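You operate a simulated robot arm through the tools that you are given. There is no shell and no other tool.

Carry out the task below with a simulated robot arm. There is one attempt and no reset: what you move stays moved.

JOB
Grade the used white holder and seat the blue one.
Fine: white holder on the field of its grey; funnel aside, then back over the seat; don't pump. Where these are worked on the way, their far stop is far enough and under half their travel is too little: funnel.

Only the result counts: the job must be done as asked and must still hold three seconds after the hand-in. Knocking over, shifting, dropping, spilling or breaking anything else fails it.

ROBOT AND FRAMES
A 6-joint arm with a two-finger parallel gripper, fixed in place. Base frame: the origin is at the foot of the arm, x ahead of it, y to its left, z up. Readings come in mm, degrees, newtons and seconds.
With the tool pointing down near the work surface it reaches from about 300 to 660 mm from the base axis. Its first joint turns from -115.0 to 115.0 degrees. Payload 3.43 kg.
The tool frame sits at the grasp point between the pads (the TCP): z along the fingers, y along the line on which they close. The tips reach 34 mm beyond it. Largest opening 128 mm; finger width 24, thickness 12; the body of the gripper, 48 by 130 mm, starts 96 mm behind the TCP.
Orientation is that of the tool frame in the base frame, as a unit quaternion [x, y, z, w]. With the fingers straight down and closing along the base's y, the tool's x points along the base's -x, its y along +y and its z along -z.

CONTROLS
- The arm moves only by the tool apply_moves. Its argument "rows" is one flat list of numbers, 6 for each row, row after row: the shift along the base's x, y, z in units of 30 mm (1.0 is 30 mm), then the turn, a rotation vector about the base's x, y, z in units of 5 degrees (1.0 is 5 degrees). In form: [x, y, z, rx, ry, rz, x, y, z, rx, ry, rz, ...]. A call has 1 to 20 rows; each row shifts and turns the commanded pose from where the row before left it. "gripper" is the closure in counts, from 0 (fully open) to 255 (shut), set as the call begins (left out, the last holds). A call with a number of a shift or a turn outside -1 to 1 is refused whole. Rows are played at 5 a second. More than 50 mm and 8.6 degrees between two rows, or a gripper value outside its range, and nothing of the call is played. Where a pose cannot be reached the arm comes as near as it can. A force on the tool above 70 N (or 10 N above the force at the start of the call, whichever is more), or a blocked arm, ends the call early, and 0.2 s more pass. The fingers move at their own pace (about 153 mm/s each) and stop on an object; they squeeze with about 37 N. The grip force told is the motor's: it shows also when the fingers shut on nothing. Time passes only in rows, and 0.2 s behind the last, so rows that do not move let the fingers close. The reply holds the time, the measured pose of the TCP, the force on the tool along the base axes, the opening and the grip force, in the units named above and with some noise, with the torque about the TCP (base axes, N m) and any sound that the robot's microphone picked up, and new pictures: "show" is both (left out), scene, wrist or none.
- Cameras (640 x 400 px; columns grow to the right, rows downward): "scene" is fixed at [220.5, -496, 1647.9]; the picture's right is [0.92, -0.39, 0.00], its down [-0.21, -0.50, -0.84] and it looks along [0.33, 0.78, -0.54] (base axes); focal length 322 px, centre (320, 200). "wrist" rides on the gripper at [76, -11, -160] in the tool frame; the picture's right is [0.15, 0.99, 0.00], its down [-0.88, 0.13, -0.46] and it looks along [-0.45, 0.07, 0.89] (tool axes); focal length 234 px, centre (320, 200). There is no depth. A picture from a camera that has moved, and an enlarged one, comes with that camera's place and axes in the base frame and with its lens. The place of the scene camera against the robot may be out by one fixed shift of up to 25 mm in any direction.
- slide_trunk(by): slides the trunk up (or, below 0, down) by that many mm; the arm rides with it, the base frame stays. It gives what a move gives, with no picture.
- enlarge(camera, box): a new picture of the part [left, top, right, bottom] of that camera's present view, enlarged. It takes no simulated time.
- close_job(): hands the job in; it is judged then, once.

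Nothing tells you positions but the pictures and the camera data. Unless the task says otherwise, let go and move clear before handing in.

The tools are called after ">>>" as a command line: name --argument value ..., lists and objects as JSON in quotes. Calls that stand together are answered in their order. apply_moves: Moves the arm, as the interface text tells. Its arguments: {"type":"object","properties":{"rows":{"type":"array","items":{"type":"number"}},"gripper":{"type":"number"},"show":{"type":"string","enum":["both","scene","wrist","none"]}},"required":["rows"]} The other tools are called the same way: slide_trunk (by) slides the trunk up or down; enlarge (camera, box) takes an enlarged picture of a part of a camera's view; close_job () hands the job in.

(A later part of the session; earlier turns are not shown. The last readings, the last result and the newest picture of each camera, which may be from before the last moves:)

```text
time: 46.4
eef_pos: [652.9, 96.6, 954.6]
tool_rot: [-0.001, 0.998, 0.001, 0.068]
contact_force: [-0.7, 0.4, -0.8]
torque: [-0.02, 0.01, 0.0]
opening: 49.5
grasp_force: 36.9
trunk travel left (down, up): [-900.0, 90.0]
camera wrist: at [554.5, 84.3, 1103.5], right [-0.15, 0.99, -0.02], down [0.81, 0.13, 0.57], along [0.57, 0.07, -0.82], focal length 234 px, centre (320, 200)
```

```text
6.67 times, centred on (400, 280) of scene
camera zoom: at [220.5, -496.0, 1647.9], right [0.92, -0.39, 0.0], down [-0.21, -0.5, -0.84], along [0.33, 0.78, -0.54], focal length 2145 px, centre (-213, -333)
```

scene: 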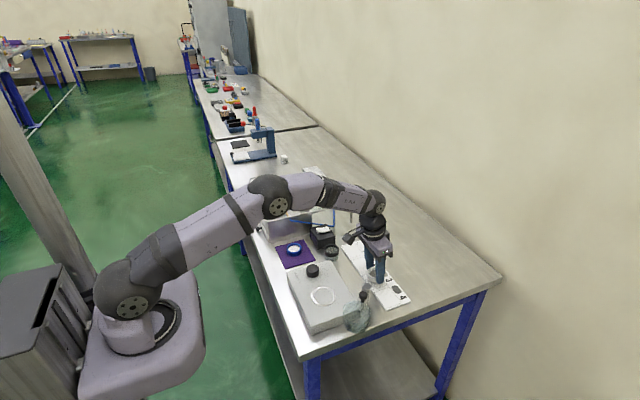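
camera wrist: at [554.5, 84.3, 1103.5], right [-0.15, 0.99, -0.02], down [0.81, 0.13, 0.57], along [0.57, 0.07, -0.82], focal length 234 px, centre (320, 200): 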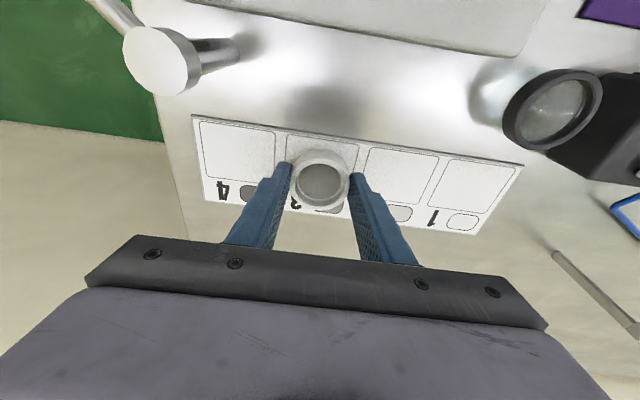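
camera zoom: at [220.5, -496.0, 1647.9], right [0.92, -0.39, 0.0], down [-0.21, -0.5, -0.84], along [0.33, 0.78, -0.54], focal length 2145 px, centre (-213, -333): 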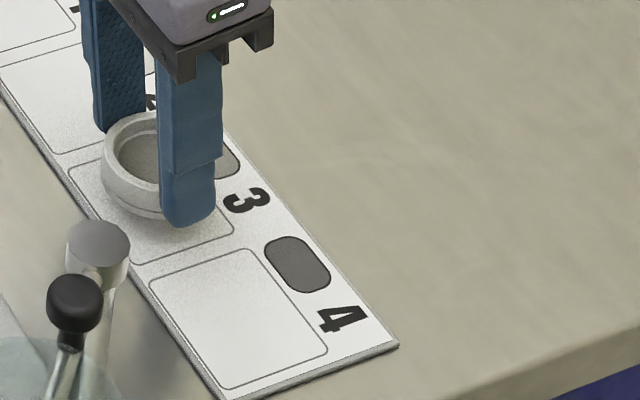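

The ring is centred over field 3 to within about 1 mm. I'll lower the rest in small steps until contact.

>>> apply_moves --rows '[0, 0, -0.1, 0, 0, 0, 0, 0, -0.1, 0, 0, 0, 0, 0, -0.1, 0, 0, 0, 0, 0, -0.05, 0, 0, 0, 0, 0, 0, 0, 0, 0]' --show "none"

>>> apply_moves --rows '[0, 0, -0.04, 0, 0, 0, 0, 0, -0.04, 0, 0, 0, 0, 0, 0, 0, 0, 0]' --show "none"

>>> apply_moves --rows '[0, 0, -0.04, 0, 0, 0, 0, 0, -0.04, 0, 0, 0, 0, 0, 0, 0, 0, 0]' --show "both"

>>> enlarge --camera "scene" --box '[345, 235, 415, 305]'

>>> enlarge --camera "wrist" --box '[220, 90, 420, 250]'

```text
time: 47.6
eef_pos: [652.0, 95.8, 945.4]
tool_rot: [-0.001, 0.998, 0.001, 0.069]
contact_force: [-0.1, 0.1, -0.8]
torque: [-0.01, 0.01, 0.01]
opening: 49.4
grasp_force: 37.2
trunk travel left (down, up): [-900.0, 90.0]
```

```text
time: 48.4
eef_pos: [652.7, 96.7, 943.8]
tool_rot: [0.0, 0.998, 0.001, 0.069]
contact_force: [0.5, 0.2, -0.8]
torque: [0.0, -0.06, -0.02]
opening: 49.6
grasp_force: 37.0
trunk travel left (down, up): [-900.0, 90.0]
```

```text
time: 49.2
eef_pos: [653.2, 97.6, 943.0]
tool_rot: [-0.001, 0.998, 0.001, 0.07]
contact_force: [-0.5, 0.7, 3.2]
torque: [-0.04, 0.05, 0.0]
opening: 49.5
grasp_force: 37.3
trunk travel left (down, up): [-900.0, 90.0]
camera wrist: at [554.7, 84.8, 1090.1], right [-0.15, 0.99, -0.02], down [0.81, 0.13, 0.57], along [0.57, 0.07, -0.82], focal length 234 px, centre (320, 200)
```

scene: 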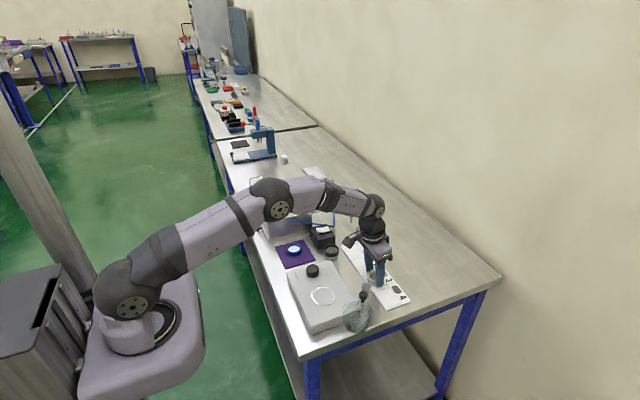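
wrist: 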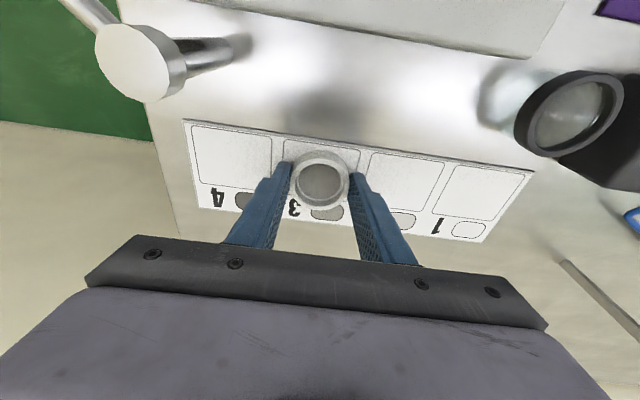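

```text
5.71 times, centred on (380, 270) of scene
camera zoom: at [220.5, -496.0, 1647.9], right [0.92, -0.39, 0.0], down [-0.21, -0.5, -0.84], along [0.33, 0.78, -0.54], focal length 1839 px, centre (-23, -200)
```

zoom: 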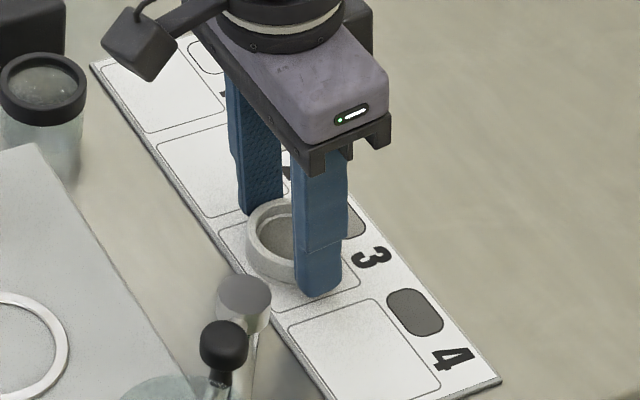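

```text
2.50 times, centred on (320, 170) of wrist
camera zoom: at [554.7, 84.8, 1090.1], right [-0.15, 0.99, -0.02], down [0.81, 0.13, 0.57], along [0.57, 0.07, -0.82], focal length 585 px, centre (320, 275)
```

zoom: 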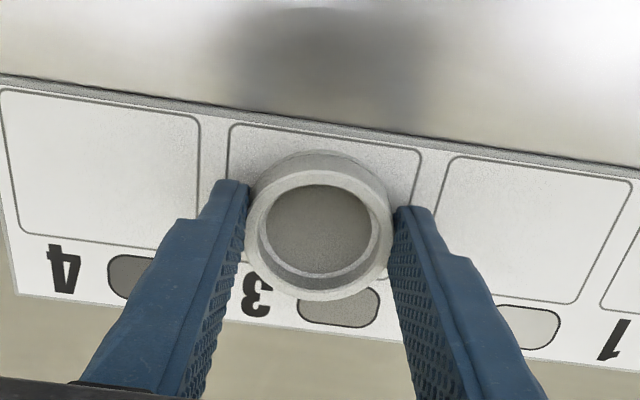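

Light contact with the chart. The ring sits about 2 mm too far in +x, so I'll lift a touch, shift back 2 mm, set down and release.

>>> apply_moves --rows '[0, 0, 0.08, 0, 0, 0, -0.07, 0, 0, 0, 0, 0, 0, 0, -0.05, 0, 0, 0, 0, 0, -0.03, 0, 0, 0, 0, 0, 0, 0, 0, 0]' --show "none"

>>> apply_moves --rows '[0, 0, 0, 0, 0, 0, 0, 0, 0, 0, 0, 0, 0, 0, 0, 0, 0, 0]' --gripper 123 --show "both"

>>> enlarge --camera "wrist" --box '[220, 90, 420, 250]'

```text
time: 50.4
eef_pos: [650.1, 96.4, 942.2]
tool_rot: [0.0, 0.998, 0.0, 0.07]
contact_force: [0.8, 0.7, 4.5]
torque: [-0.13, 0.06, 0.01]
opening: 49.3
grasp_force: 37.5
trunk travel left (down, up): [-900.0, 90.0]
```

```text
time: 51.2
eef_pos: [648.9, 96.1, 941.3]
tool_rot: [-0.001, 0.998, 0.001, 0.069]
contact_force: [-0.2, -0.7, 0.0]
torque: [0.0, -0.02, -0.04]
opening: 66.4
grasp_force: 0.1
trunk travel left (down, up): [-900.0, 90.0]
camera wrist: at [552.1, 84.9, 1089.3], right [-0.15, 0.99, -0.02], down [0.81, 0.13, 0.57], along [0.57, 0.07, -0.82], focal length 234 px, centre (320, 200)
```

scene: 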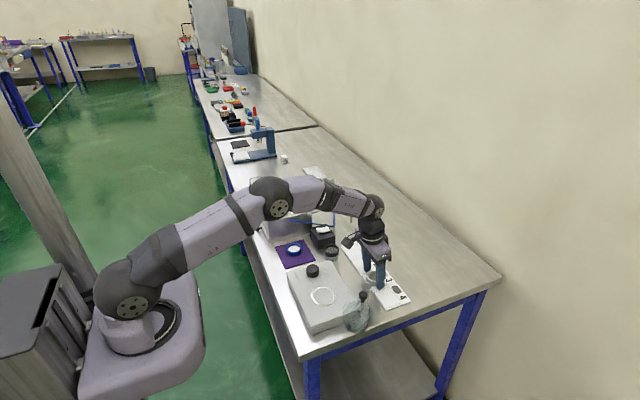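
wrist: 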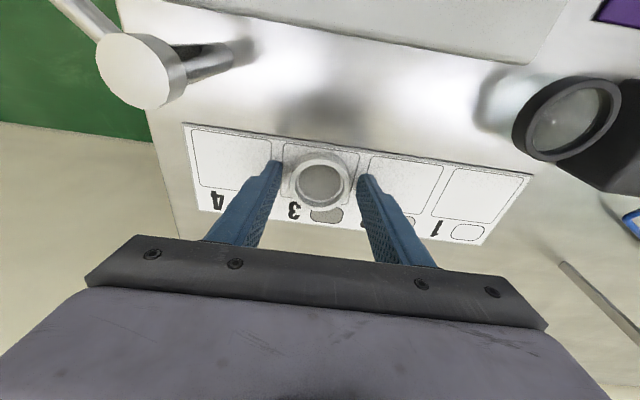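

```text
2.50 times, centred on (320, 170) of wrist
camera zoom: at [552.1, 84.9, 1089.3], right [-0.15, 0.99, -0.02], down [0.81, 0.13, 0.57], along [0.57, 0.07, -0.82], focal length 585 px, centre (320, 275)
```

zoom: 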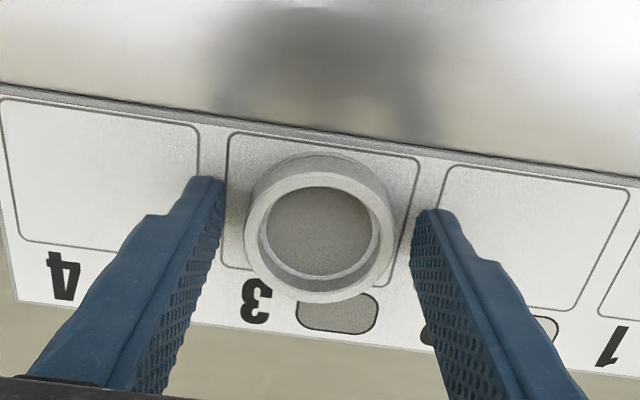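

Released onto field 3. I'll lift straight up and check the position and grey without the gripper's shadow.

>>> apply_moves --rows '[0, 0, 0.15, 0, 0, 0, 0, 0, 0.4, 0, 0, 0, 0, 0, 0.8, 0, 0, 0, 0, 0, 0.9, 0, 0, 0, 0, 0, 0.9, 0, 0, 0, -0.8, -0.1, 0.4, 0, 0, 0, -0.8, -0.1, 0, 0, 0, 0, -0.8, 0, 0, 0, 0, 0, 0, 0, 0, 0, 0, 0]' --show "both"

>>> enlarge --camera "wrist" --box '[240, 130, 440, 260]'

>>> enlarge --camera "scene" --box '[340, 235, 415, 310]'

```text
time: 53.2
eef_pos: [577.9, 90.5, 1047.9]
tool_rot: [-0.001, 0.998, 0.0, 0.069]
contact_force: [0.5, 0.2, -0.3]
torque: [0.01, 0.03, -0.03]
opening: 66.3
grasp_force: 0.0
trunk travel left (down, up): [-900.0, 90.0]
camera wrist: at [480.4, 78.6, 1196.1], right [-0.15, 0.99, -0.02], down [0.81, 0.13, 0.57], along [0.57, 0.07, -0.82], focal length 234 px, centre (320, 200)
```

scene: 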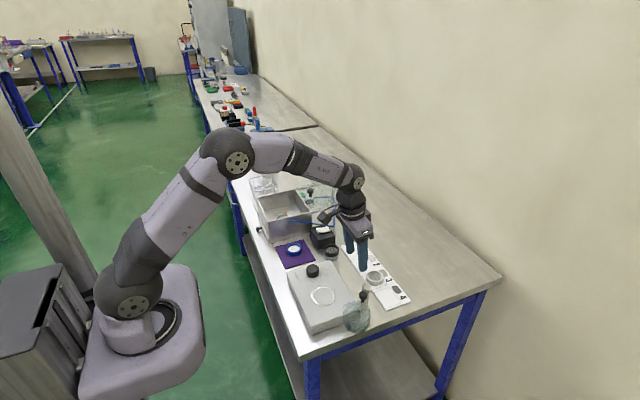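
wrist: 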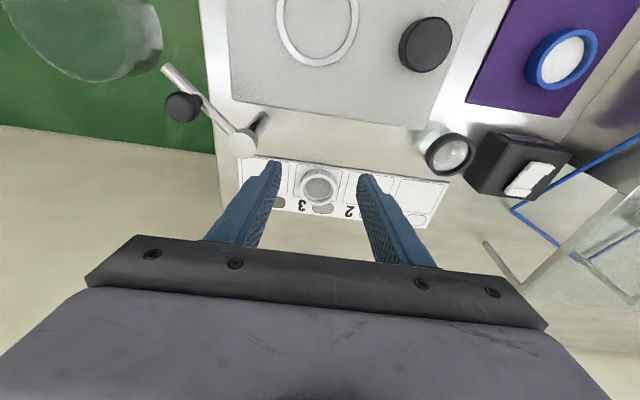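

```text
3.08 times, centred on (340, 195) of wrist
camera zoom: at [480.4, 78.6, 1196.1], right [-0.15, 0.99, -0.02], down [0.81, 0.13, 0.57], along [0.57, 0.07, -0.82], focal length 720 px, centre (258, 215)
```

zoom: 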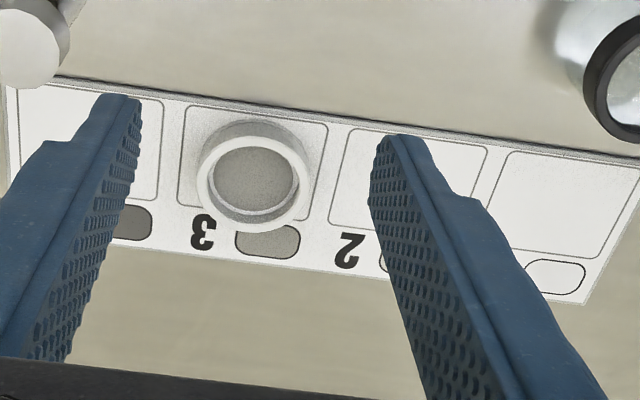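

```text
5.33 times, centred on (378, 272) of scene
camera zoom: at [220.5, -496.0, 1647.9], right [0.92, -0.39, 0.0], down [-0.21, -0.5, -0.84], along [0.33, 0.78, -0.54], focal length 1716 px, centre (13, -187)
```

zoom: 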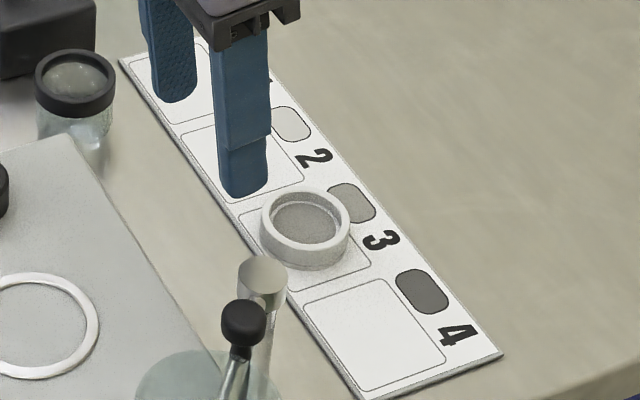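

White is down on field 3, and its disc matches patch 3 in both views. Next I'll untilt and move above the blue holder, at about (463, 319).

>>> apply_moves --rows '[-0.42, 0.8, 0, 0, 0.176, 0, -0.42, 0.85, 0, 0, 0.176, 0, -0.42, 0.85, 0, 0, 0.176, 0, -0.42, 0.85, 0, 0, 0.176, 0, -0.42, 0.85, 0, 0, 0.176, 0, -0.42, 0.85, 0, 0, 0.176, 0, -0.42, 0.85, 0, 0, 0.176, 0, -0.42, 0.85, 0, 0, 0.176, 0, -0.42, 0.8, 0, 0, 0.176, 0, 0, 0, 0, 0, 0, 0]' --gripper 123 --show "both"

>>> enlarge --camera "wrist" --box '[230, 80, 410, 230]'

>>> enlarge --camera "scene" --box '[255, 200, 345, 280]'

```text
time: 55.4
eef_pos: [466.0, 317.6, 1048.5]
tool_rot: [0.0, 1.0, 0.001, 0.0]
contact_force: [-0.8, -1.3, 0.2]
torque: [0.02, -0.01, -0.01]
opening: 66.3
grasp_force: 0.0
trunk travel left (down, up): [-900.0, 90.0]
camera wrist: at [389.4, 306.2, 1209.4], right [-0.15, 0.99, 0.0], down [0.88, 0.13, 0.46], along [0.45, 0.07, -0.89], focal length 234 px, centre (320, 200)
```

scene: 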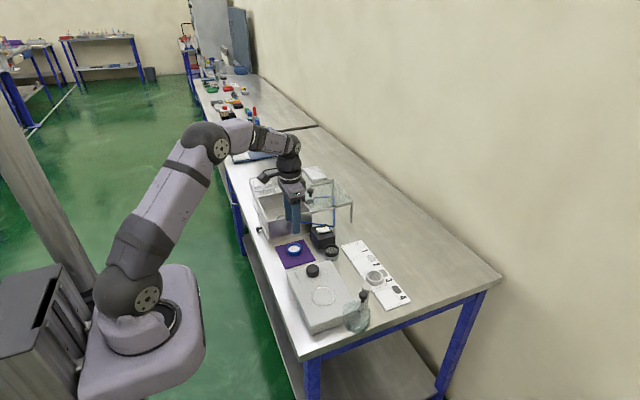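
wrist: 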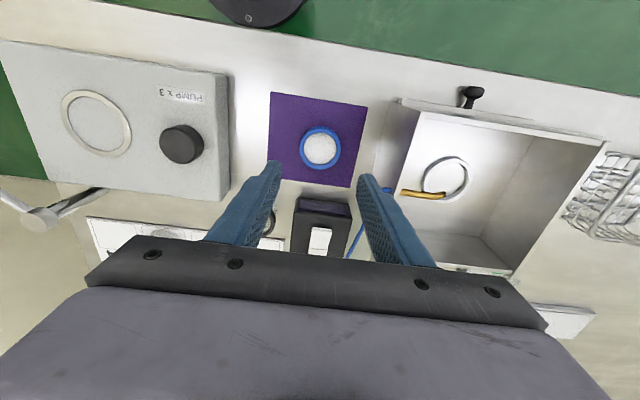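

```text
2.67 times, centred on (320, 155) of wrist
camera zoom: at [389.4, 306.2, 1209.4], right [-0.15, 0.99, 0.0], down [0.88, 0.13, 0.46], along [0.45, 0.07, -0.89], focal length 624 px, centre (320, 320)
```

zoom: 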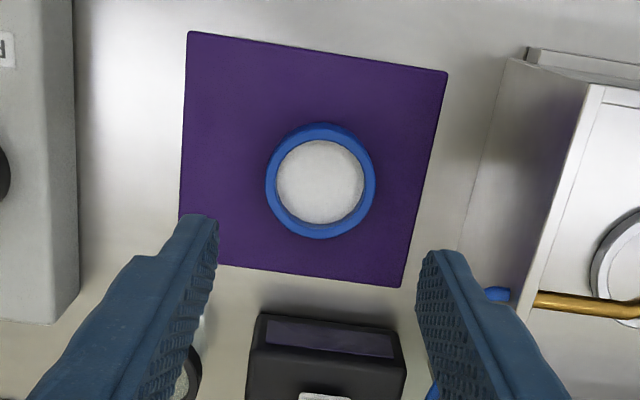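

```text
5.00 times, centred on (300, 240) of scene
camera zoom: at [220.5, -496.0, 1647.9], right [0.92, -0.39, 0.0], down [-0.21, -0.5, -0.84], along [0.33, 0.78, -0.54], focal length 1609 px, centre (420, 0)
```

zoom: 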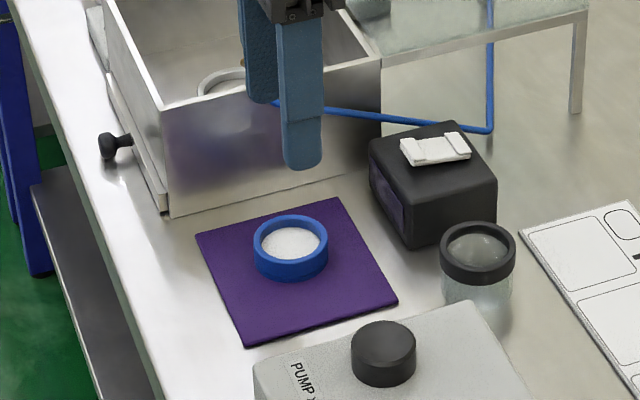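

>>> apply_moves --rows '[-0.05, 0.03, -0.5, 0, 0, 0, 0, 0, -0.7, 0, 0, 0, 0, 0, -0.7, 0, 0, 0, 0, 0, -0.5, 0, 0, 0, 0, 0, 0, 0, 0, 0]' --show "both"

>>> enlarge --camera "wrist" --box '[230, 100, 410, 250]'

>>> enlarge --camera "scene" --box '[255, 200, 345, 280]'

```text
time: 56.6
eef_pos: [463.1, 317.9, 974.9]
tool_rot: [0.001, 1.0, 0.001, -0.001]
contact_force: [-1.1, 0.6, 0.3]
torque: [0.01, -0.03, 0.02]
opening: 66.3
grasp_force: 0.0
trunk travel left (down, up): [-900.0, 90.0]
camera wrist: at [386.7, 305.9, 1135.1], right [-0.15, 0.99, 0.0], down [0.88, 0.13, 0.46], along [0.45, 0.07, -0.89], focal length 234 px, centre (320, 200)
```

scene: 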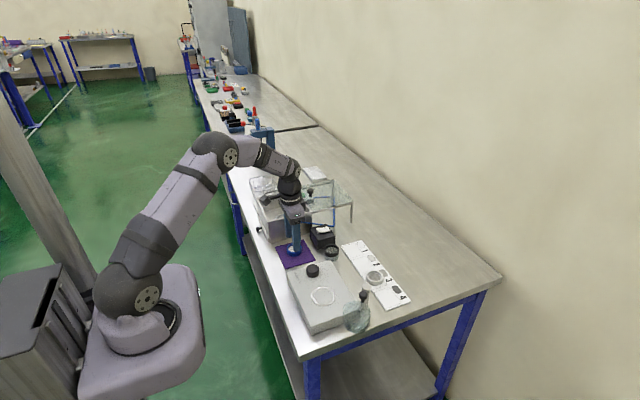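
wrist: 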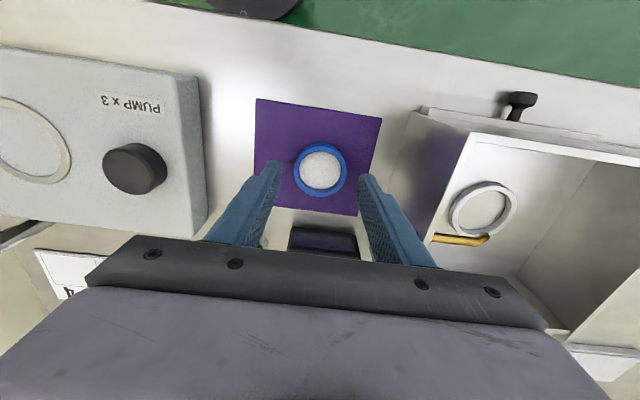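

```text
2.67 times, centred on (320, 175) of wrist
camera zoom: at [386.7, 305.9, 1135.1], right [-0.15, 0.99, 0.0], down [0.88, 0.13, 0.46], along [0.45, 0.07, -0.89], focal length 624 px, centre (320, 267)
```

zoom: 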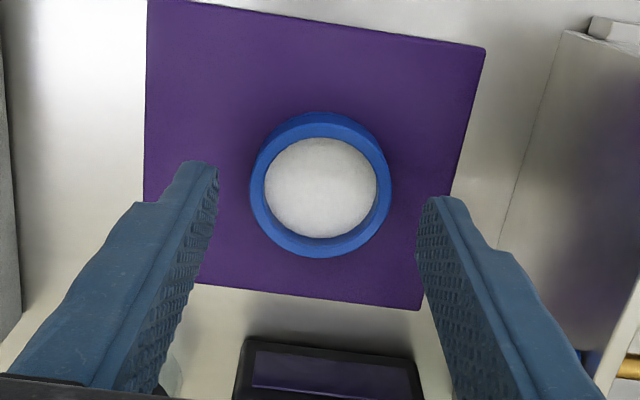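

```text
5.00 times, centred on (300, 240) of scene
camera zoom: at [220.5, -496.0, 1647.9], right [0.92, -0.39, 0.0], down [-0.21, -0.5, -0.84], along [0.33, 0.78, -0.54], focal length 1609 px, centre (420, 0)
```

zoom: 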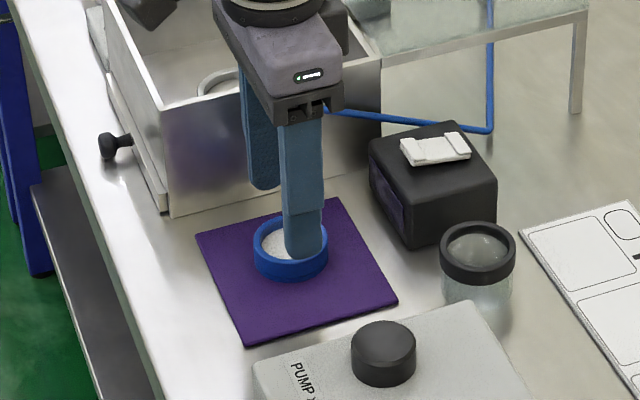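

Well aligned. I'll descend around the blue ring with the tips kept a few millimetres above the mat.

>>> apply_moves --rows '[0, 0.01, -0.4, 0, 0, 0, 0, 0, -0.4, 0, 0, 0, 0, 0, -0.2, 0, 0, 0, 0, 0, -0.05, 0, 0, 0, 0, 0, 0, 0, 0, 0]' --show "wrist"

>>> enlarge --camera "wrist" --box '[230, 100, 410, 250]'

>>> enlarge --camera "scene" --box '[255, 200, 345, 280]'

```text
time: 57.8
eef_pos: [464.8, 316.4, 942.9]
tool_rot: [0.0, 1.0, 0.001, 0.0]
contact_force: [-0.3, -0.4, 0.1]
torque: [-0.02, 0.01, 0.0]
opening: 66.4
grasp_force: 0.1
trunk travel left (down, up): [-900.0, 90.0]
camera wrist: at [387.4, 304.8, 1103.3], right [-0.15, 0.99, 0.0], down [0.88, 0.13, 0.46], along [0.45, 0.07, -0.89], focal length 234 px, centre (320, 200)
```

wrist: 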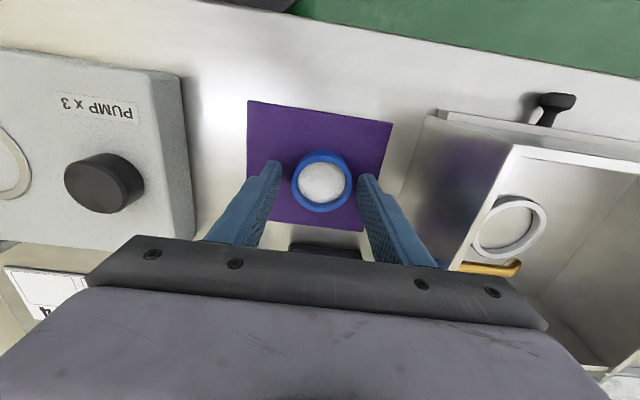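

```text
2.67 times, centred on (320, 175) of wrist
camera zoom: at [387.4, 304.8, 1103.3], right [-0.15, 0.99, 0.0], down [0.88, 0.13, 0.46], along [0.45, 0.07, -0.89], focal length 624 px, centre (320, 267)
```

zoom: 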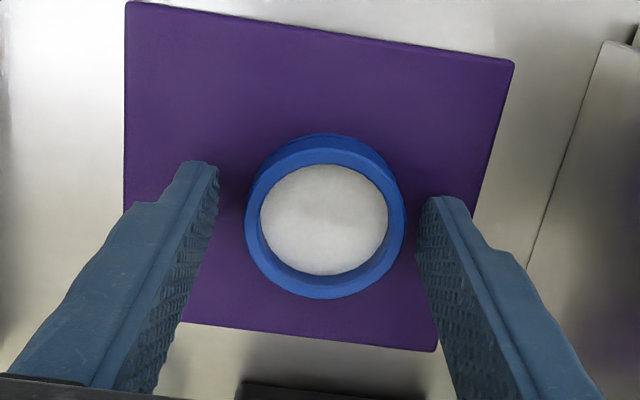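

```text
5.00 times, centred on (300, 240) of scene
camera zoom: at [220.5, -496.0, 1647.9], right [0.92, -0.39, 0.0], down [-0.21, -0.5, -0.84], along [0.33, 0.78, -0.54], focal length 1609 px, centre (420, 0)
```

zoom: 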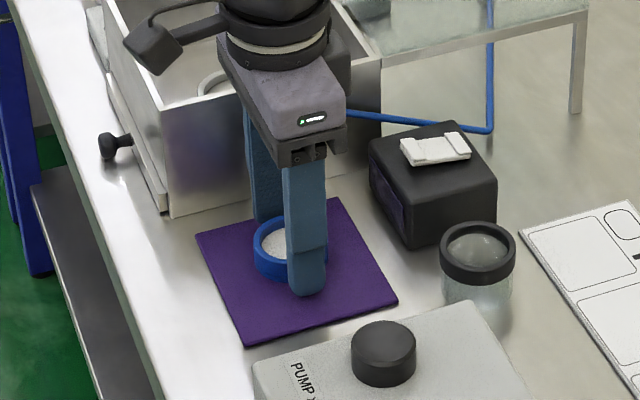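

>>> apply_moves --rows '[0, 0.04, 0, 0, 0, 0, 0, 0, 0, 0, 0, 0]' --show "none"

>>> apply_moves --rows '[0, 0, 0, 0, 0, 0, 0, 0, 0, 0, 0, 0, 0, 0, 0, 0, 0, 0, 0, 0, 0, 0, 0, 0]' --gripper 255 --show "none"

>>> apply_moves --rows '[0, 0, 0.03, 0, 0, 0, 0, 0, 0.04, 0, 0, 0, 0, 0, 0.06, 0, 0, 0, 0, 0, 0.06, 0, 0, 0, 0, 0, 0.06, 0, 0, 0, 0, 0, 0.04, 0, 0, 0, 0, 0, 0, 0, 0, 0]' --show "both"

>>> enlarge --camera "wrist" --box '[230, 100, 410, 250]'

>>> enlarge --camera "scene" --box '[255, 200, 345, 280]'

```text
time: 58.4
eef_pos: [463.6, 318.7, 943.0]
tool_rot: [-0.001, 1.0, 0.0, 0.001]
contact_force: [-0.7, -0.2, 0.5]
torque: [-0.01, -0.02, 0.0]
opening: 66.4
grasp_force: 0.1
trunk travel left (down, up): [-900.0, 90.0]
```

```text
time: 59.4
eef_pos: [463.8, 318.9, 943.0]
tool_rot: [-0.001, 1.0, 0.001, 0.0]
contact_force: [0.2, 0.0, 0.1]
torque: [0.02, 0.02, 0.03]
opening: 50.8
grasp_force: 37.2
trunk travel left (down, up): [-900.0, 90.0]
```

```text
time: 61.0
eef_pos: [463.8, 318.8, 952.5]
tool_rot: [-0.001, 1.0, 0.001, 0.0]
contact_force: [0.4, 0.0, -0.2]
torque: [-0.01, 0.01, -0.01]
opening: 50.5
grasp_force: 37.1
trunk travel left (down, up): [-900.0, 90.0]
camera wrist: at [387.5, 308.4, 1112.8], right [-0.15, 0.99, 0.0], down [0.88, 0.13, 0.46], along [0.45, 0.07, -0.89], focal length 234 px, centre (320, 200)
```

scene: 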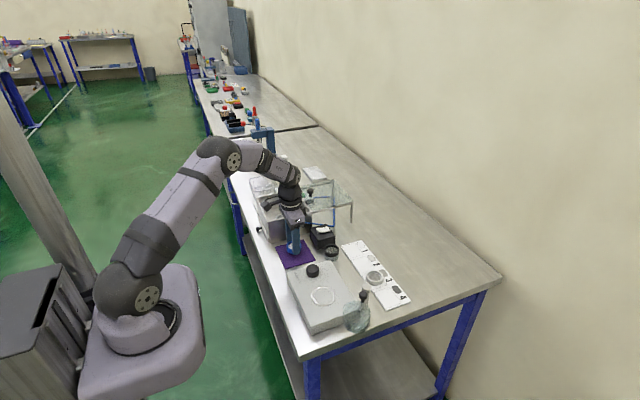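
wrist: 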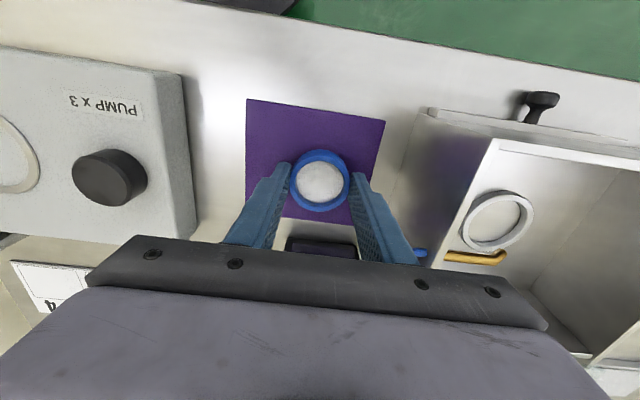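

```text
2.67 times, centred on (320, 175) of wrist
camera zoom: at [387.5, 308.4, 1112.8], right [-0.15, 0.99, 0.0], down [0.88, 0.13, 0.46], along [0.45, 0.07, -0.89], focal length 624 px, centre (320, 267)
```

zoom: 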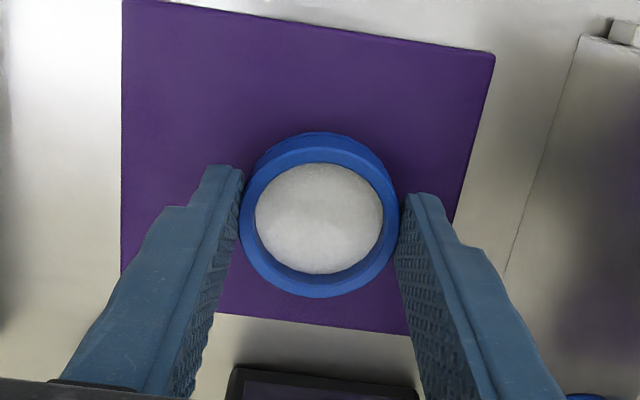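

```text
5.00 times, centred on (300, 240) of scene
camera zoom: at [220.5, -496.0, 1647.9], right [0.92, -0.39, 0.0], down [-0.21, -0.5, -0.84], along [0.33, 0.78, -0.54], focal length 1609 px, centre (420, 0)
```

zoom: 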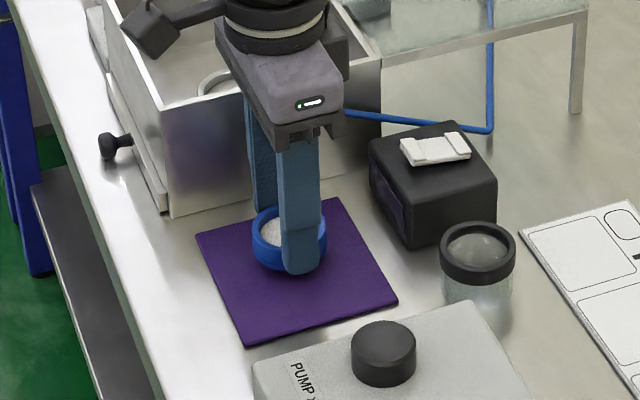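

The blue holder is held firmly at 50.5 mm. I'll lift it to a safe height, slowly, and carry it over the seat, well above the pump button.

>>> apply_moves --rows '[0, 0, 0.06, 0, 0, 0, 0, 0, 0.12, 0, 0, 0, 0, 0, 0.18, 0, 0, 0, 0, 0, 0.22, 0, 0, 0, 0, 0, 0.22, 0, 0, 0, 0, 0, 0.22, 0, 0, 0, 0, 0, 0.22, 0, 0, 0, 0, 0, 0.22, 0, 0, 0, 0, 0, 0.22, 0, 0, 0, 0, 0, 0.22, 0, 0, 0, 0, 0, 0.22, 0, 0, 0, 0, 0, 0.22, 0, 0, 0, 0, 0, 0.15, 0, 0, 0, 0, 0, 0.1, 0, 0, 0, 0, 0, 0, 0, 0, 0]' --show "wrist"

>>> apply_moves --rows '[0, -0.08, 0, 0, 0, 0, 0, -0.14, 0, 0, 0, 0, 0, -0.2, 0, 0, 0, 0, 0, -0.25, 0, 0, 0, 0, 0, -0.25, 0, 0, 0, 0, 0, -0.25, 0, 0, 0, 0, 0, -0.25, 0, 0, 0, 0, 0, -0.25, 0, 0, 0, 0, 0, -0.25, 0, 0, 0, 0, 0, -0.25, 0, 0, 0, 0, 0, -0.25, 0, 0, 0, 0, 0, -0.25, 0, 0, 0, 0, 0, -0.25, 0, 0, 0, 0, 0, -0.25, 0, 0, 0, 0, 0, -0.25, 0, 0, 0, 0, 0, -0.25, 0, 0, 0, 0, 0, -0.25, 0, 0, 0, 0, 0, -0.25, 0, 0, 0, 0, 0, -0.2, 0, 0, 0, 0]' --show "wrist"

```text
time: 64.2
eef_pos: [463.1, 318.7, 1031.4]
tool_rot: [-0.001, 1.0, 0.002, -0.001]
contact_force: [-0.1, 0.3, -0.4]
torque: [0.01, -0.01, 0.01]
opening: 50.4
grasp_force: 37.0
trunk travel left (down, up): [-900.0, 90.0]
camera wrist: at [386.8, 307.8, 1191.4], right [-0.15, 0.99, 0.0], down [0.88, 0.13, 0.46], along [0.45, 0.07, -0.89], focal length 234 px, centre (320, 200)
```

wrist: 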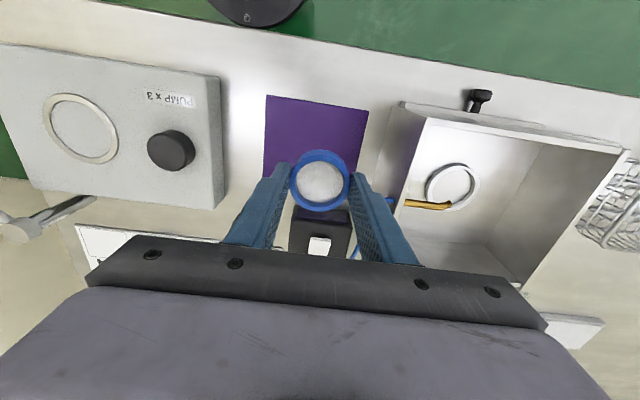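

```text
time: 68.2
eef_pos: [462.7, 188.6, 1028.9]
tool_rot: [-0.002, 1.0, 0.001, -0.001]
contact_force: [0.3, 0.0, 0.0]
torque: [0.03, -0.02, 0.02]
opening: 50.4
grasp_force: 36.7
trunk travel left (down, up): [-900.0, 90.0]
camera wrist: at [385.2, 175.7, 1189.7], right [-0.15, 0.99, 0.0], down [0.88, 0.13, 0.46], along [0.45, 0.07, -0.89], focal length 234 px, centre (320, 200)
```

wrist: 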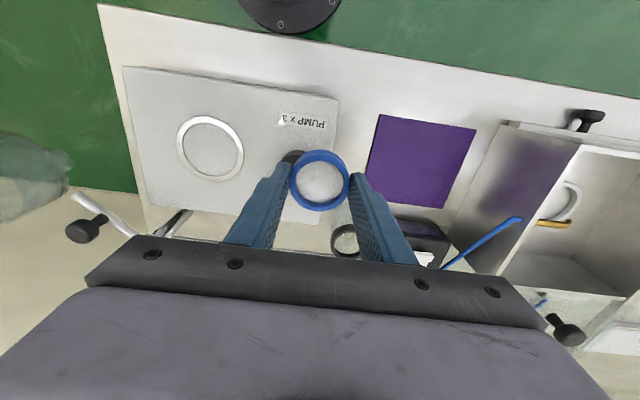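

>>> apply_moves --rows '[0, -0.08, 0, 0, 0, 0, 0, -0.14, 0, 0, 0, 0, 0.01, -0.2, 0, 0, 0, 0, 0.01, -0.25, 0, 0, 0, 0, 0.01, -0.25, 0, 0, 0, 0, 0.01, -0.25, 0, 0, 0, 0, 0.01, -0.25, 0, 0, 0, 0, 0.01, -0.25, 0, 0, 0, 0, 0.01, -0.25, 0, 0, 0, 0, 0.01, -0.25, 0, 0, 0, 0, 0.01, -0.25, 0, 0, 0, 0, 0.01, -0.25, 0, 0, 0, 0, 0, -0.25, 0, 0, 0, 0, 0, -0.25, 0, 0, 0, 0, 0, -0.25, 0, 0, 0, 0, 0, -0.2, 0, 0, 0, 0, 0, -0.18, 0, 0, 0, 0, 0, -0.12, 0, 0, 0, 0, 0, 0, 0, 0, 0, 0]' --show "both"

>>> enlarge --camera "wrist" --box '[230, 70, 410, 220]'

>>> enlarge --camera "scene" --box '[280, 230, 370, 320]'

```text
time: 72.2
eef_pos: [464.8, 70.6, 1029.3]
tool_rot: [-0.001, 1.0, 0.001, -0.001]
contact_force: [-0.3, 0.6, 0.2]
torque: [0.04, 0.01, 0.03]
opening: 50.8
grasp_force: 36.7
trunk travel left (down, up): [-900.0, 90.0]
camera wrist: at [389.6, 58.9, 1190.1], right [-0.15, 0.99, 0.0], down [0.88, 0.13, 0.46], along [0.45, 0.07, -0.89], focal length 234 px, centre (320, 200)
```

scene: 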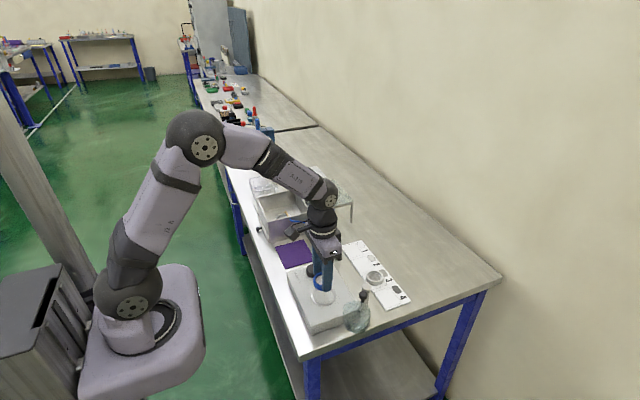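
wrist: 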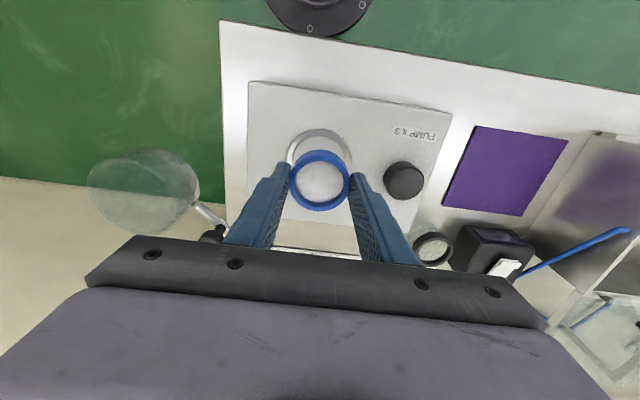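

```text
2.67 times, centred on (320, 145) of wrist
camera zoom: at [389.6, 58.9, 1190.1], right [-0.15, 0.99, 0.0], down [0.88, 0.13, 0.46], along [0.45, 0.07, -0.89], focal length 624 px, centre (320, 347)
```

zoom: 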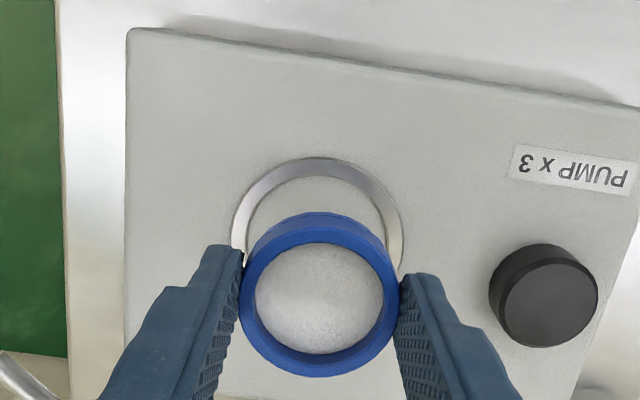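

```text
4.44 times, centred on (325, 275) of scene
camera zoom: at [220.5, -496.0, 1647.9], right [0.92, -0.39, 0.0], down [-0.21, -0.5, -0.84], along [0.33, 0.78, -0.54], focal length 1430 px, centre (298, -133)
```

zoom: 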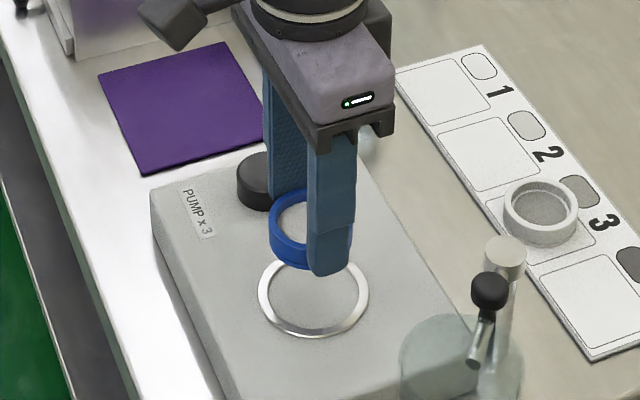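

The blue holder is over the seat. I'll lower slowly to about 12 mm above it and check concentricity.

>>> apply_moves --rows '[0.02, 0, -0.08, 0, 0, 0, 0.015, 0, -0.15, 0, 0, 0, 0, 0, -0.2, 0, 0, 0, 0, 0, -0.2, 0, 0, 0, 0, 0, -0.2, 0, 0, 0, 0, 0, -0.15, 0, 0, 0, 0, 0, -0.1, 0, 0, 0, 0, 0, -0.05, 0, 0, 0, 0, 0, 0, 0, 0, 0]' --show "both"

>>> enlarge --camera "wrist" --box '[230, 90, 410, 240]'

>>> enlarge --camera "scene" --box '[295, 255, 360, 315]'

```text
time: 74.2
eef_pos: [468.2, 69.1, 996.7]
tool_rot: [-0.001, 1.0, 0.001, 0.0]
contact_force: [1.2, 0.0, -0.3]
torque: [-0.02, 0.0, 0.0]
opening: 50.5
grasp_force: 36.9
trunk travel left (down, up): [-900.0, 90.0]
camera wrist: at [391.4, 58.1, 1157.0], right [-0.15, 0.99, 0.0], down [0.88, 0.13, 0.46], along [0.45, 0.07, -0.89], focal length 234 px, centre (320, 200)
```

scene: 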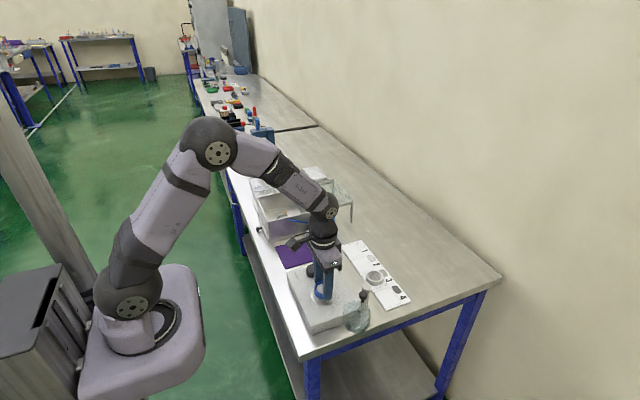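
wrist: 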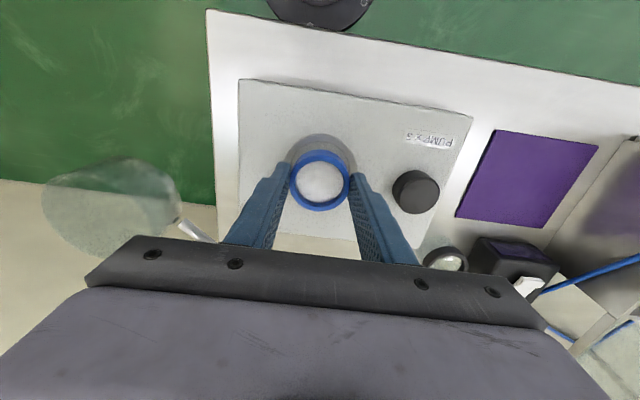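

```text
2.67 times, centred on (320, 165) of wrist
camera zoom: at [391.4, 58.1, 1157.0], right [-0.15, 0.99, 0.0], down [0.88, 0.13, 0.46], along [0.45, 0.07, -0.89], focal length 624 px, centre (320, 293)
```

zoom: 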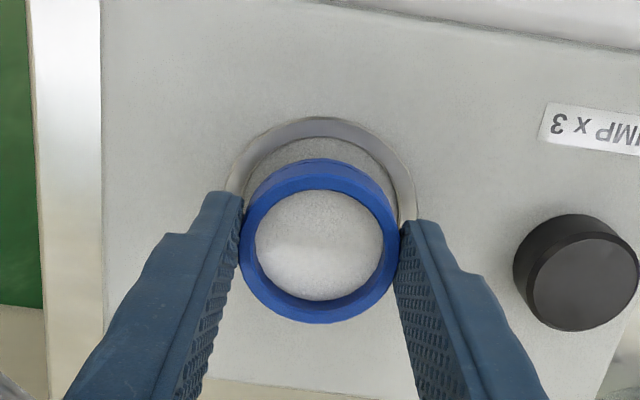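

```text
6.67 times, centred on (328, 285) of scene
camera zoom: at [220.5, -496.0, 1647.9], right [0.92, -0.39, 0.0], down [-0.21, -0.5, -0.84], along [0.33, 0.78, -0.54], focal length 2145 px, centre (270, -367)
```

zoom: 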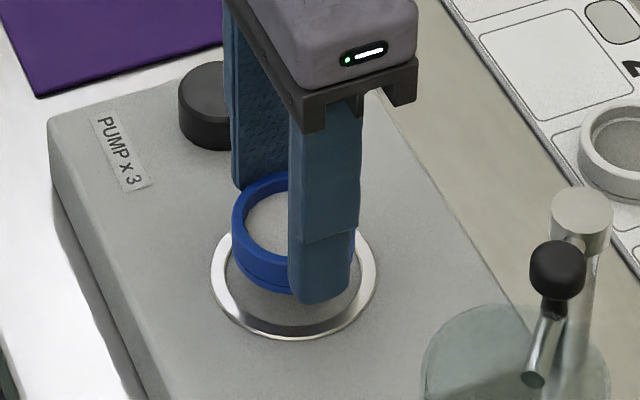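

>>> apply_moves --rows '[0, 0, -0.08, 0, 0, 0, 0, 0, -0.1, 0, 0, 0, 0, 0, -0.08, 0, 0, 0, 0, 0, 0, 0, 0, 0]' --show "wrist"

>>> enlarge --camera "wrist" --box '[270, 110, 370, 200]'

>>> enlarge --camera "scene" --box '[300, 265, 350, 310]'

```text
time: 75.2
eef_pos: [467.8, 70.2, 989.0]
tool_rot: [-0.001, 1.0, 0.001, 0.0]
contact_force: [0.5, -0.2, -1.2]
torque: [-0.01, 0.0, 0.02]
opening: 50.6
grasp_force: 37.5
trunk travel left (down, up): [-900.0, 90.0]
camera wrist: at [391.5, 58.0, 1149.2], right [-0.15, 0.99, 0.0], down [0.88, 0.13, 0.46], along [0.45, 0.07, -0.89], focal length 234 px, centre (320, 200)
```

wrist: 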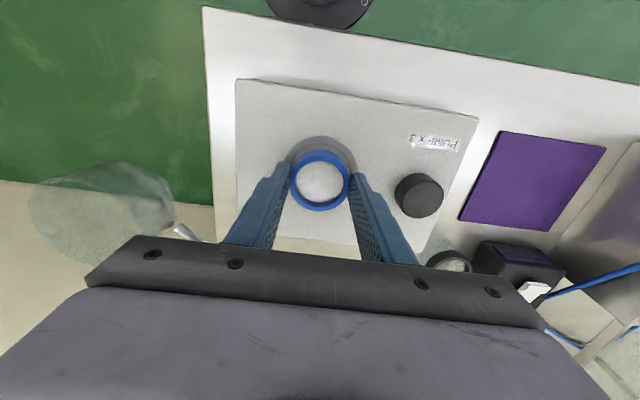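

```text
4.44 times, centred on (320, 155) of wrist
camera zoom: at [391.5, 58.0, 1149.2], right [-0.15, 0.99, 0.0], down [0.88, 0.13, 0.46], along [0.45, 0.07, -0.89], focal length 1041 px, centre (320, 400)
```

zoom: 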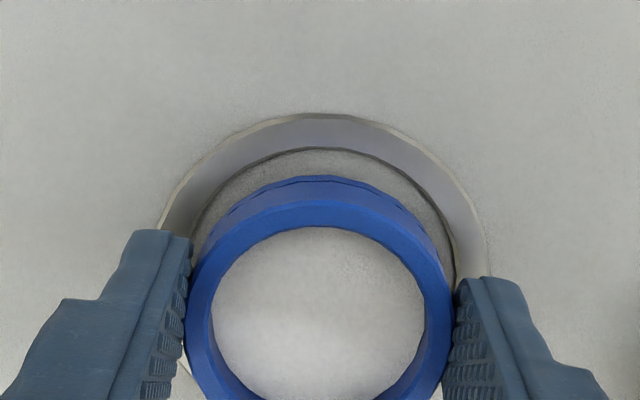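

```text
8.89 times, centred on (325, 288) of scene
camera zoom: at [220.5, -496.0, 1647.9], right [0.92, -0.39, 0.0], down [-0.21, -0.5, -0.84], along [0.33, 0.78, -0.54], focal length 2860 px, centre (276, -578)
```

zoom: 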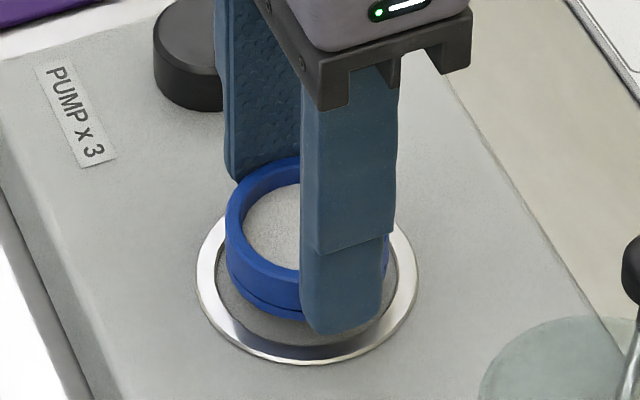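

The ring is concentric with the seat to within about 1 mm. I'll lower in small steps until the touch.

>>> apply_moves --rows '[0.02, 0, -0.05, 0, 0, 0, 0, 0, -0.05, 0, 0, 0, 0, 0, -0.05, 0, 0, 0, 0, 0, 0, 0, 0, 0]' --show "none"

>>> apply_moves --rows '[0, 0, -0.035, 0, 0, 0, 0, 0, 0, 0, 0, 0]' --show "none"

>>> apply_moves --rows '[0, 0, -0.035, 0, 0, 0, 0, 0, 0, 0, 0, 0]' --show "both"

>>> enlarge --camera "wrist" --box '[270, 110, 370, 200]'

>>> enlarge --camera "scene" --box '[300, 265, 350, 310]'

```text
time: 76.2
eef_pos: [467.4, 68.6, 984.5]
tool_rot: [0.0, 1.0, 0.002, -0.001]
contact_force: [1.1, 0.0, -1.0]
torque: [-0.03, 0.01, -0.01]
opening: 50.5
grasp_force: 36.8
trunk travel left (down, up): [-900.0, 90.0]
```

```text
time: 76.8
eef_pos: [467.9, 70.2, 982.8]
tool_rot: [0.0, 1.0, 0.001, 0.0]
contact_force: [-0.3, 0.7, 0.2]
torque: [-0.01, 0.01, 0.02]
opening: 50.7
grasp_force: 37.4
trunk travel left (down, up): [-900.0, 90.0]
```

```text
time: 77.4
eef_pos: [468.1, 70.0, 982.3]
tool_rot: [-0.002, 1.0, 0.002, 0.0]
contact_force: [0.1, -0.1, -0.3]
torque: [0.0, 0.03, 0.0]
opening: 50.7
grasp_force: 36.5
trunk travel left (down, up): [-900.0, 90.0]
camera wrist: at [392.0, 58.8, 1142.7], right [-0.15, 0.99, 0.0], down [0.88, 0.13, 0.46], along [0.45, 0.07, -0.89], focal length 234 px, centre (320, 200)
```

scene: 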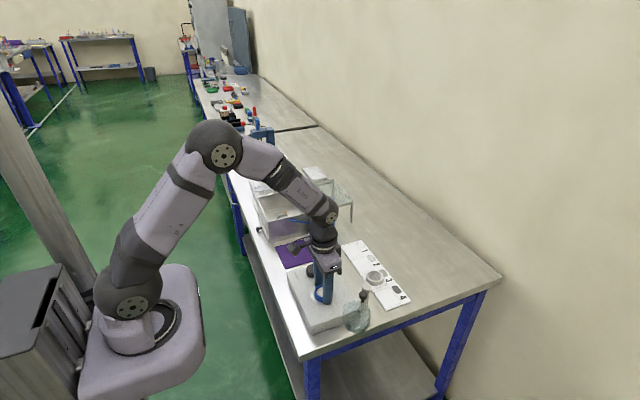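
wrist: 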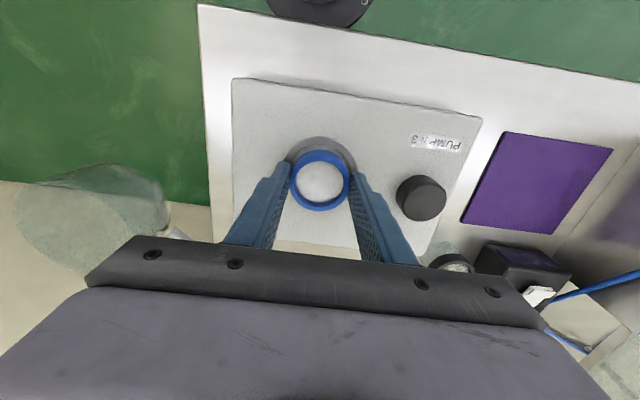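

```text
4.44 times, centred on (320, 155) of wrist
camera zoom: at [392.0, 58.8, 1142.7], right [-0.15, 0.99, 0.0], down [0.88, 0.13, 0.46], along [0.45, 0.07, -0.89], focal length 1041 px, centre (320, 400)
```

zoom: 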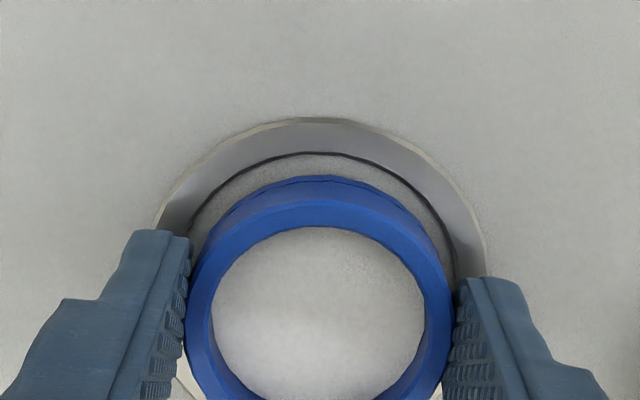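

```text
8.89 times, centred on (325, 288) of scene
camera zoom: at [220.5, -496.0, 1647.9], right [0.92, -0.39, 0.0], down [-0.21, -0.5, -0.84], along [0.33, 0.78, -0.54], focal length 2860 px, centre (276, -578)
```

zoom: 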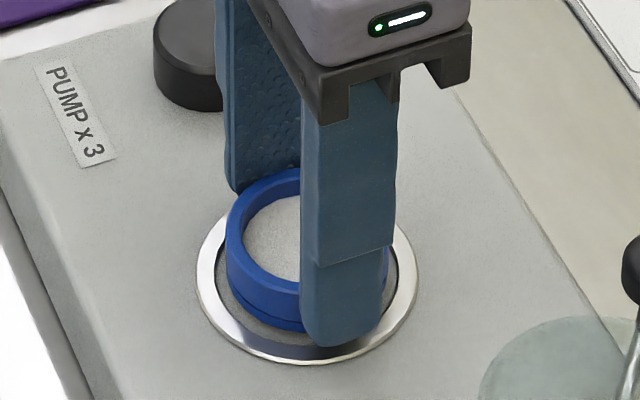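

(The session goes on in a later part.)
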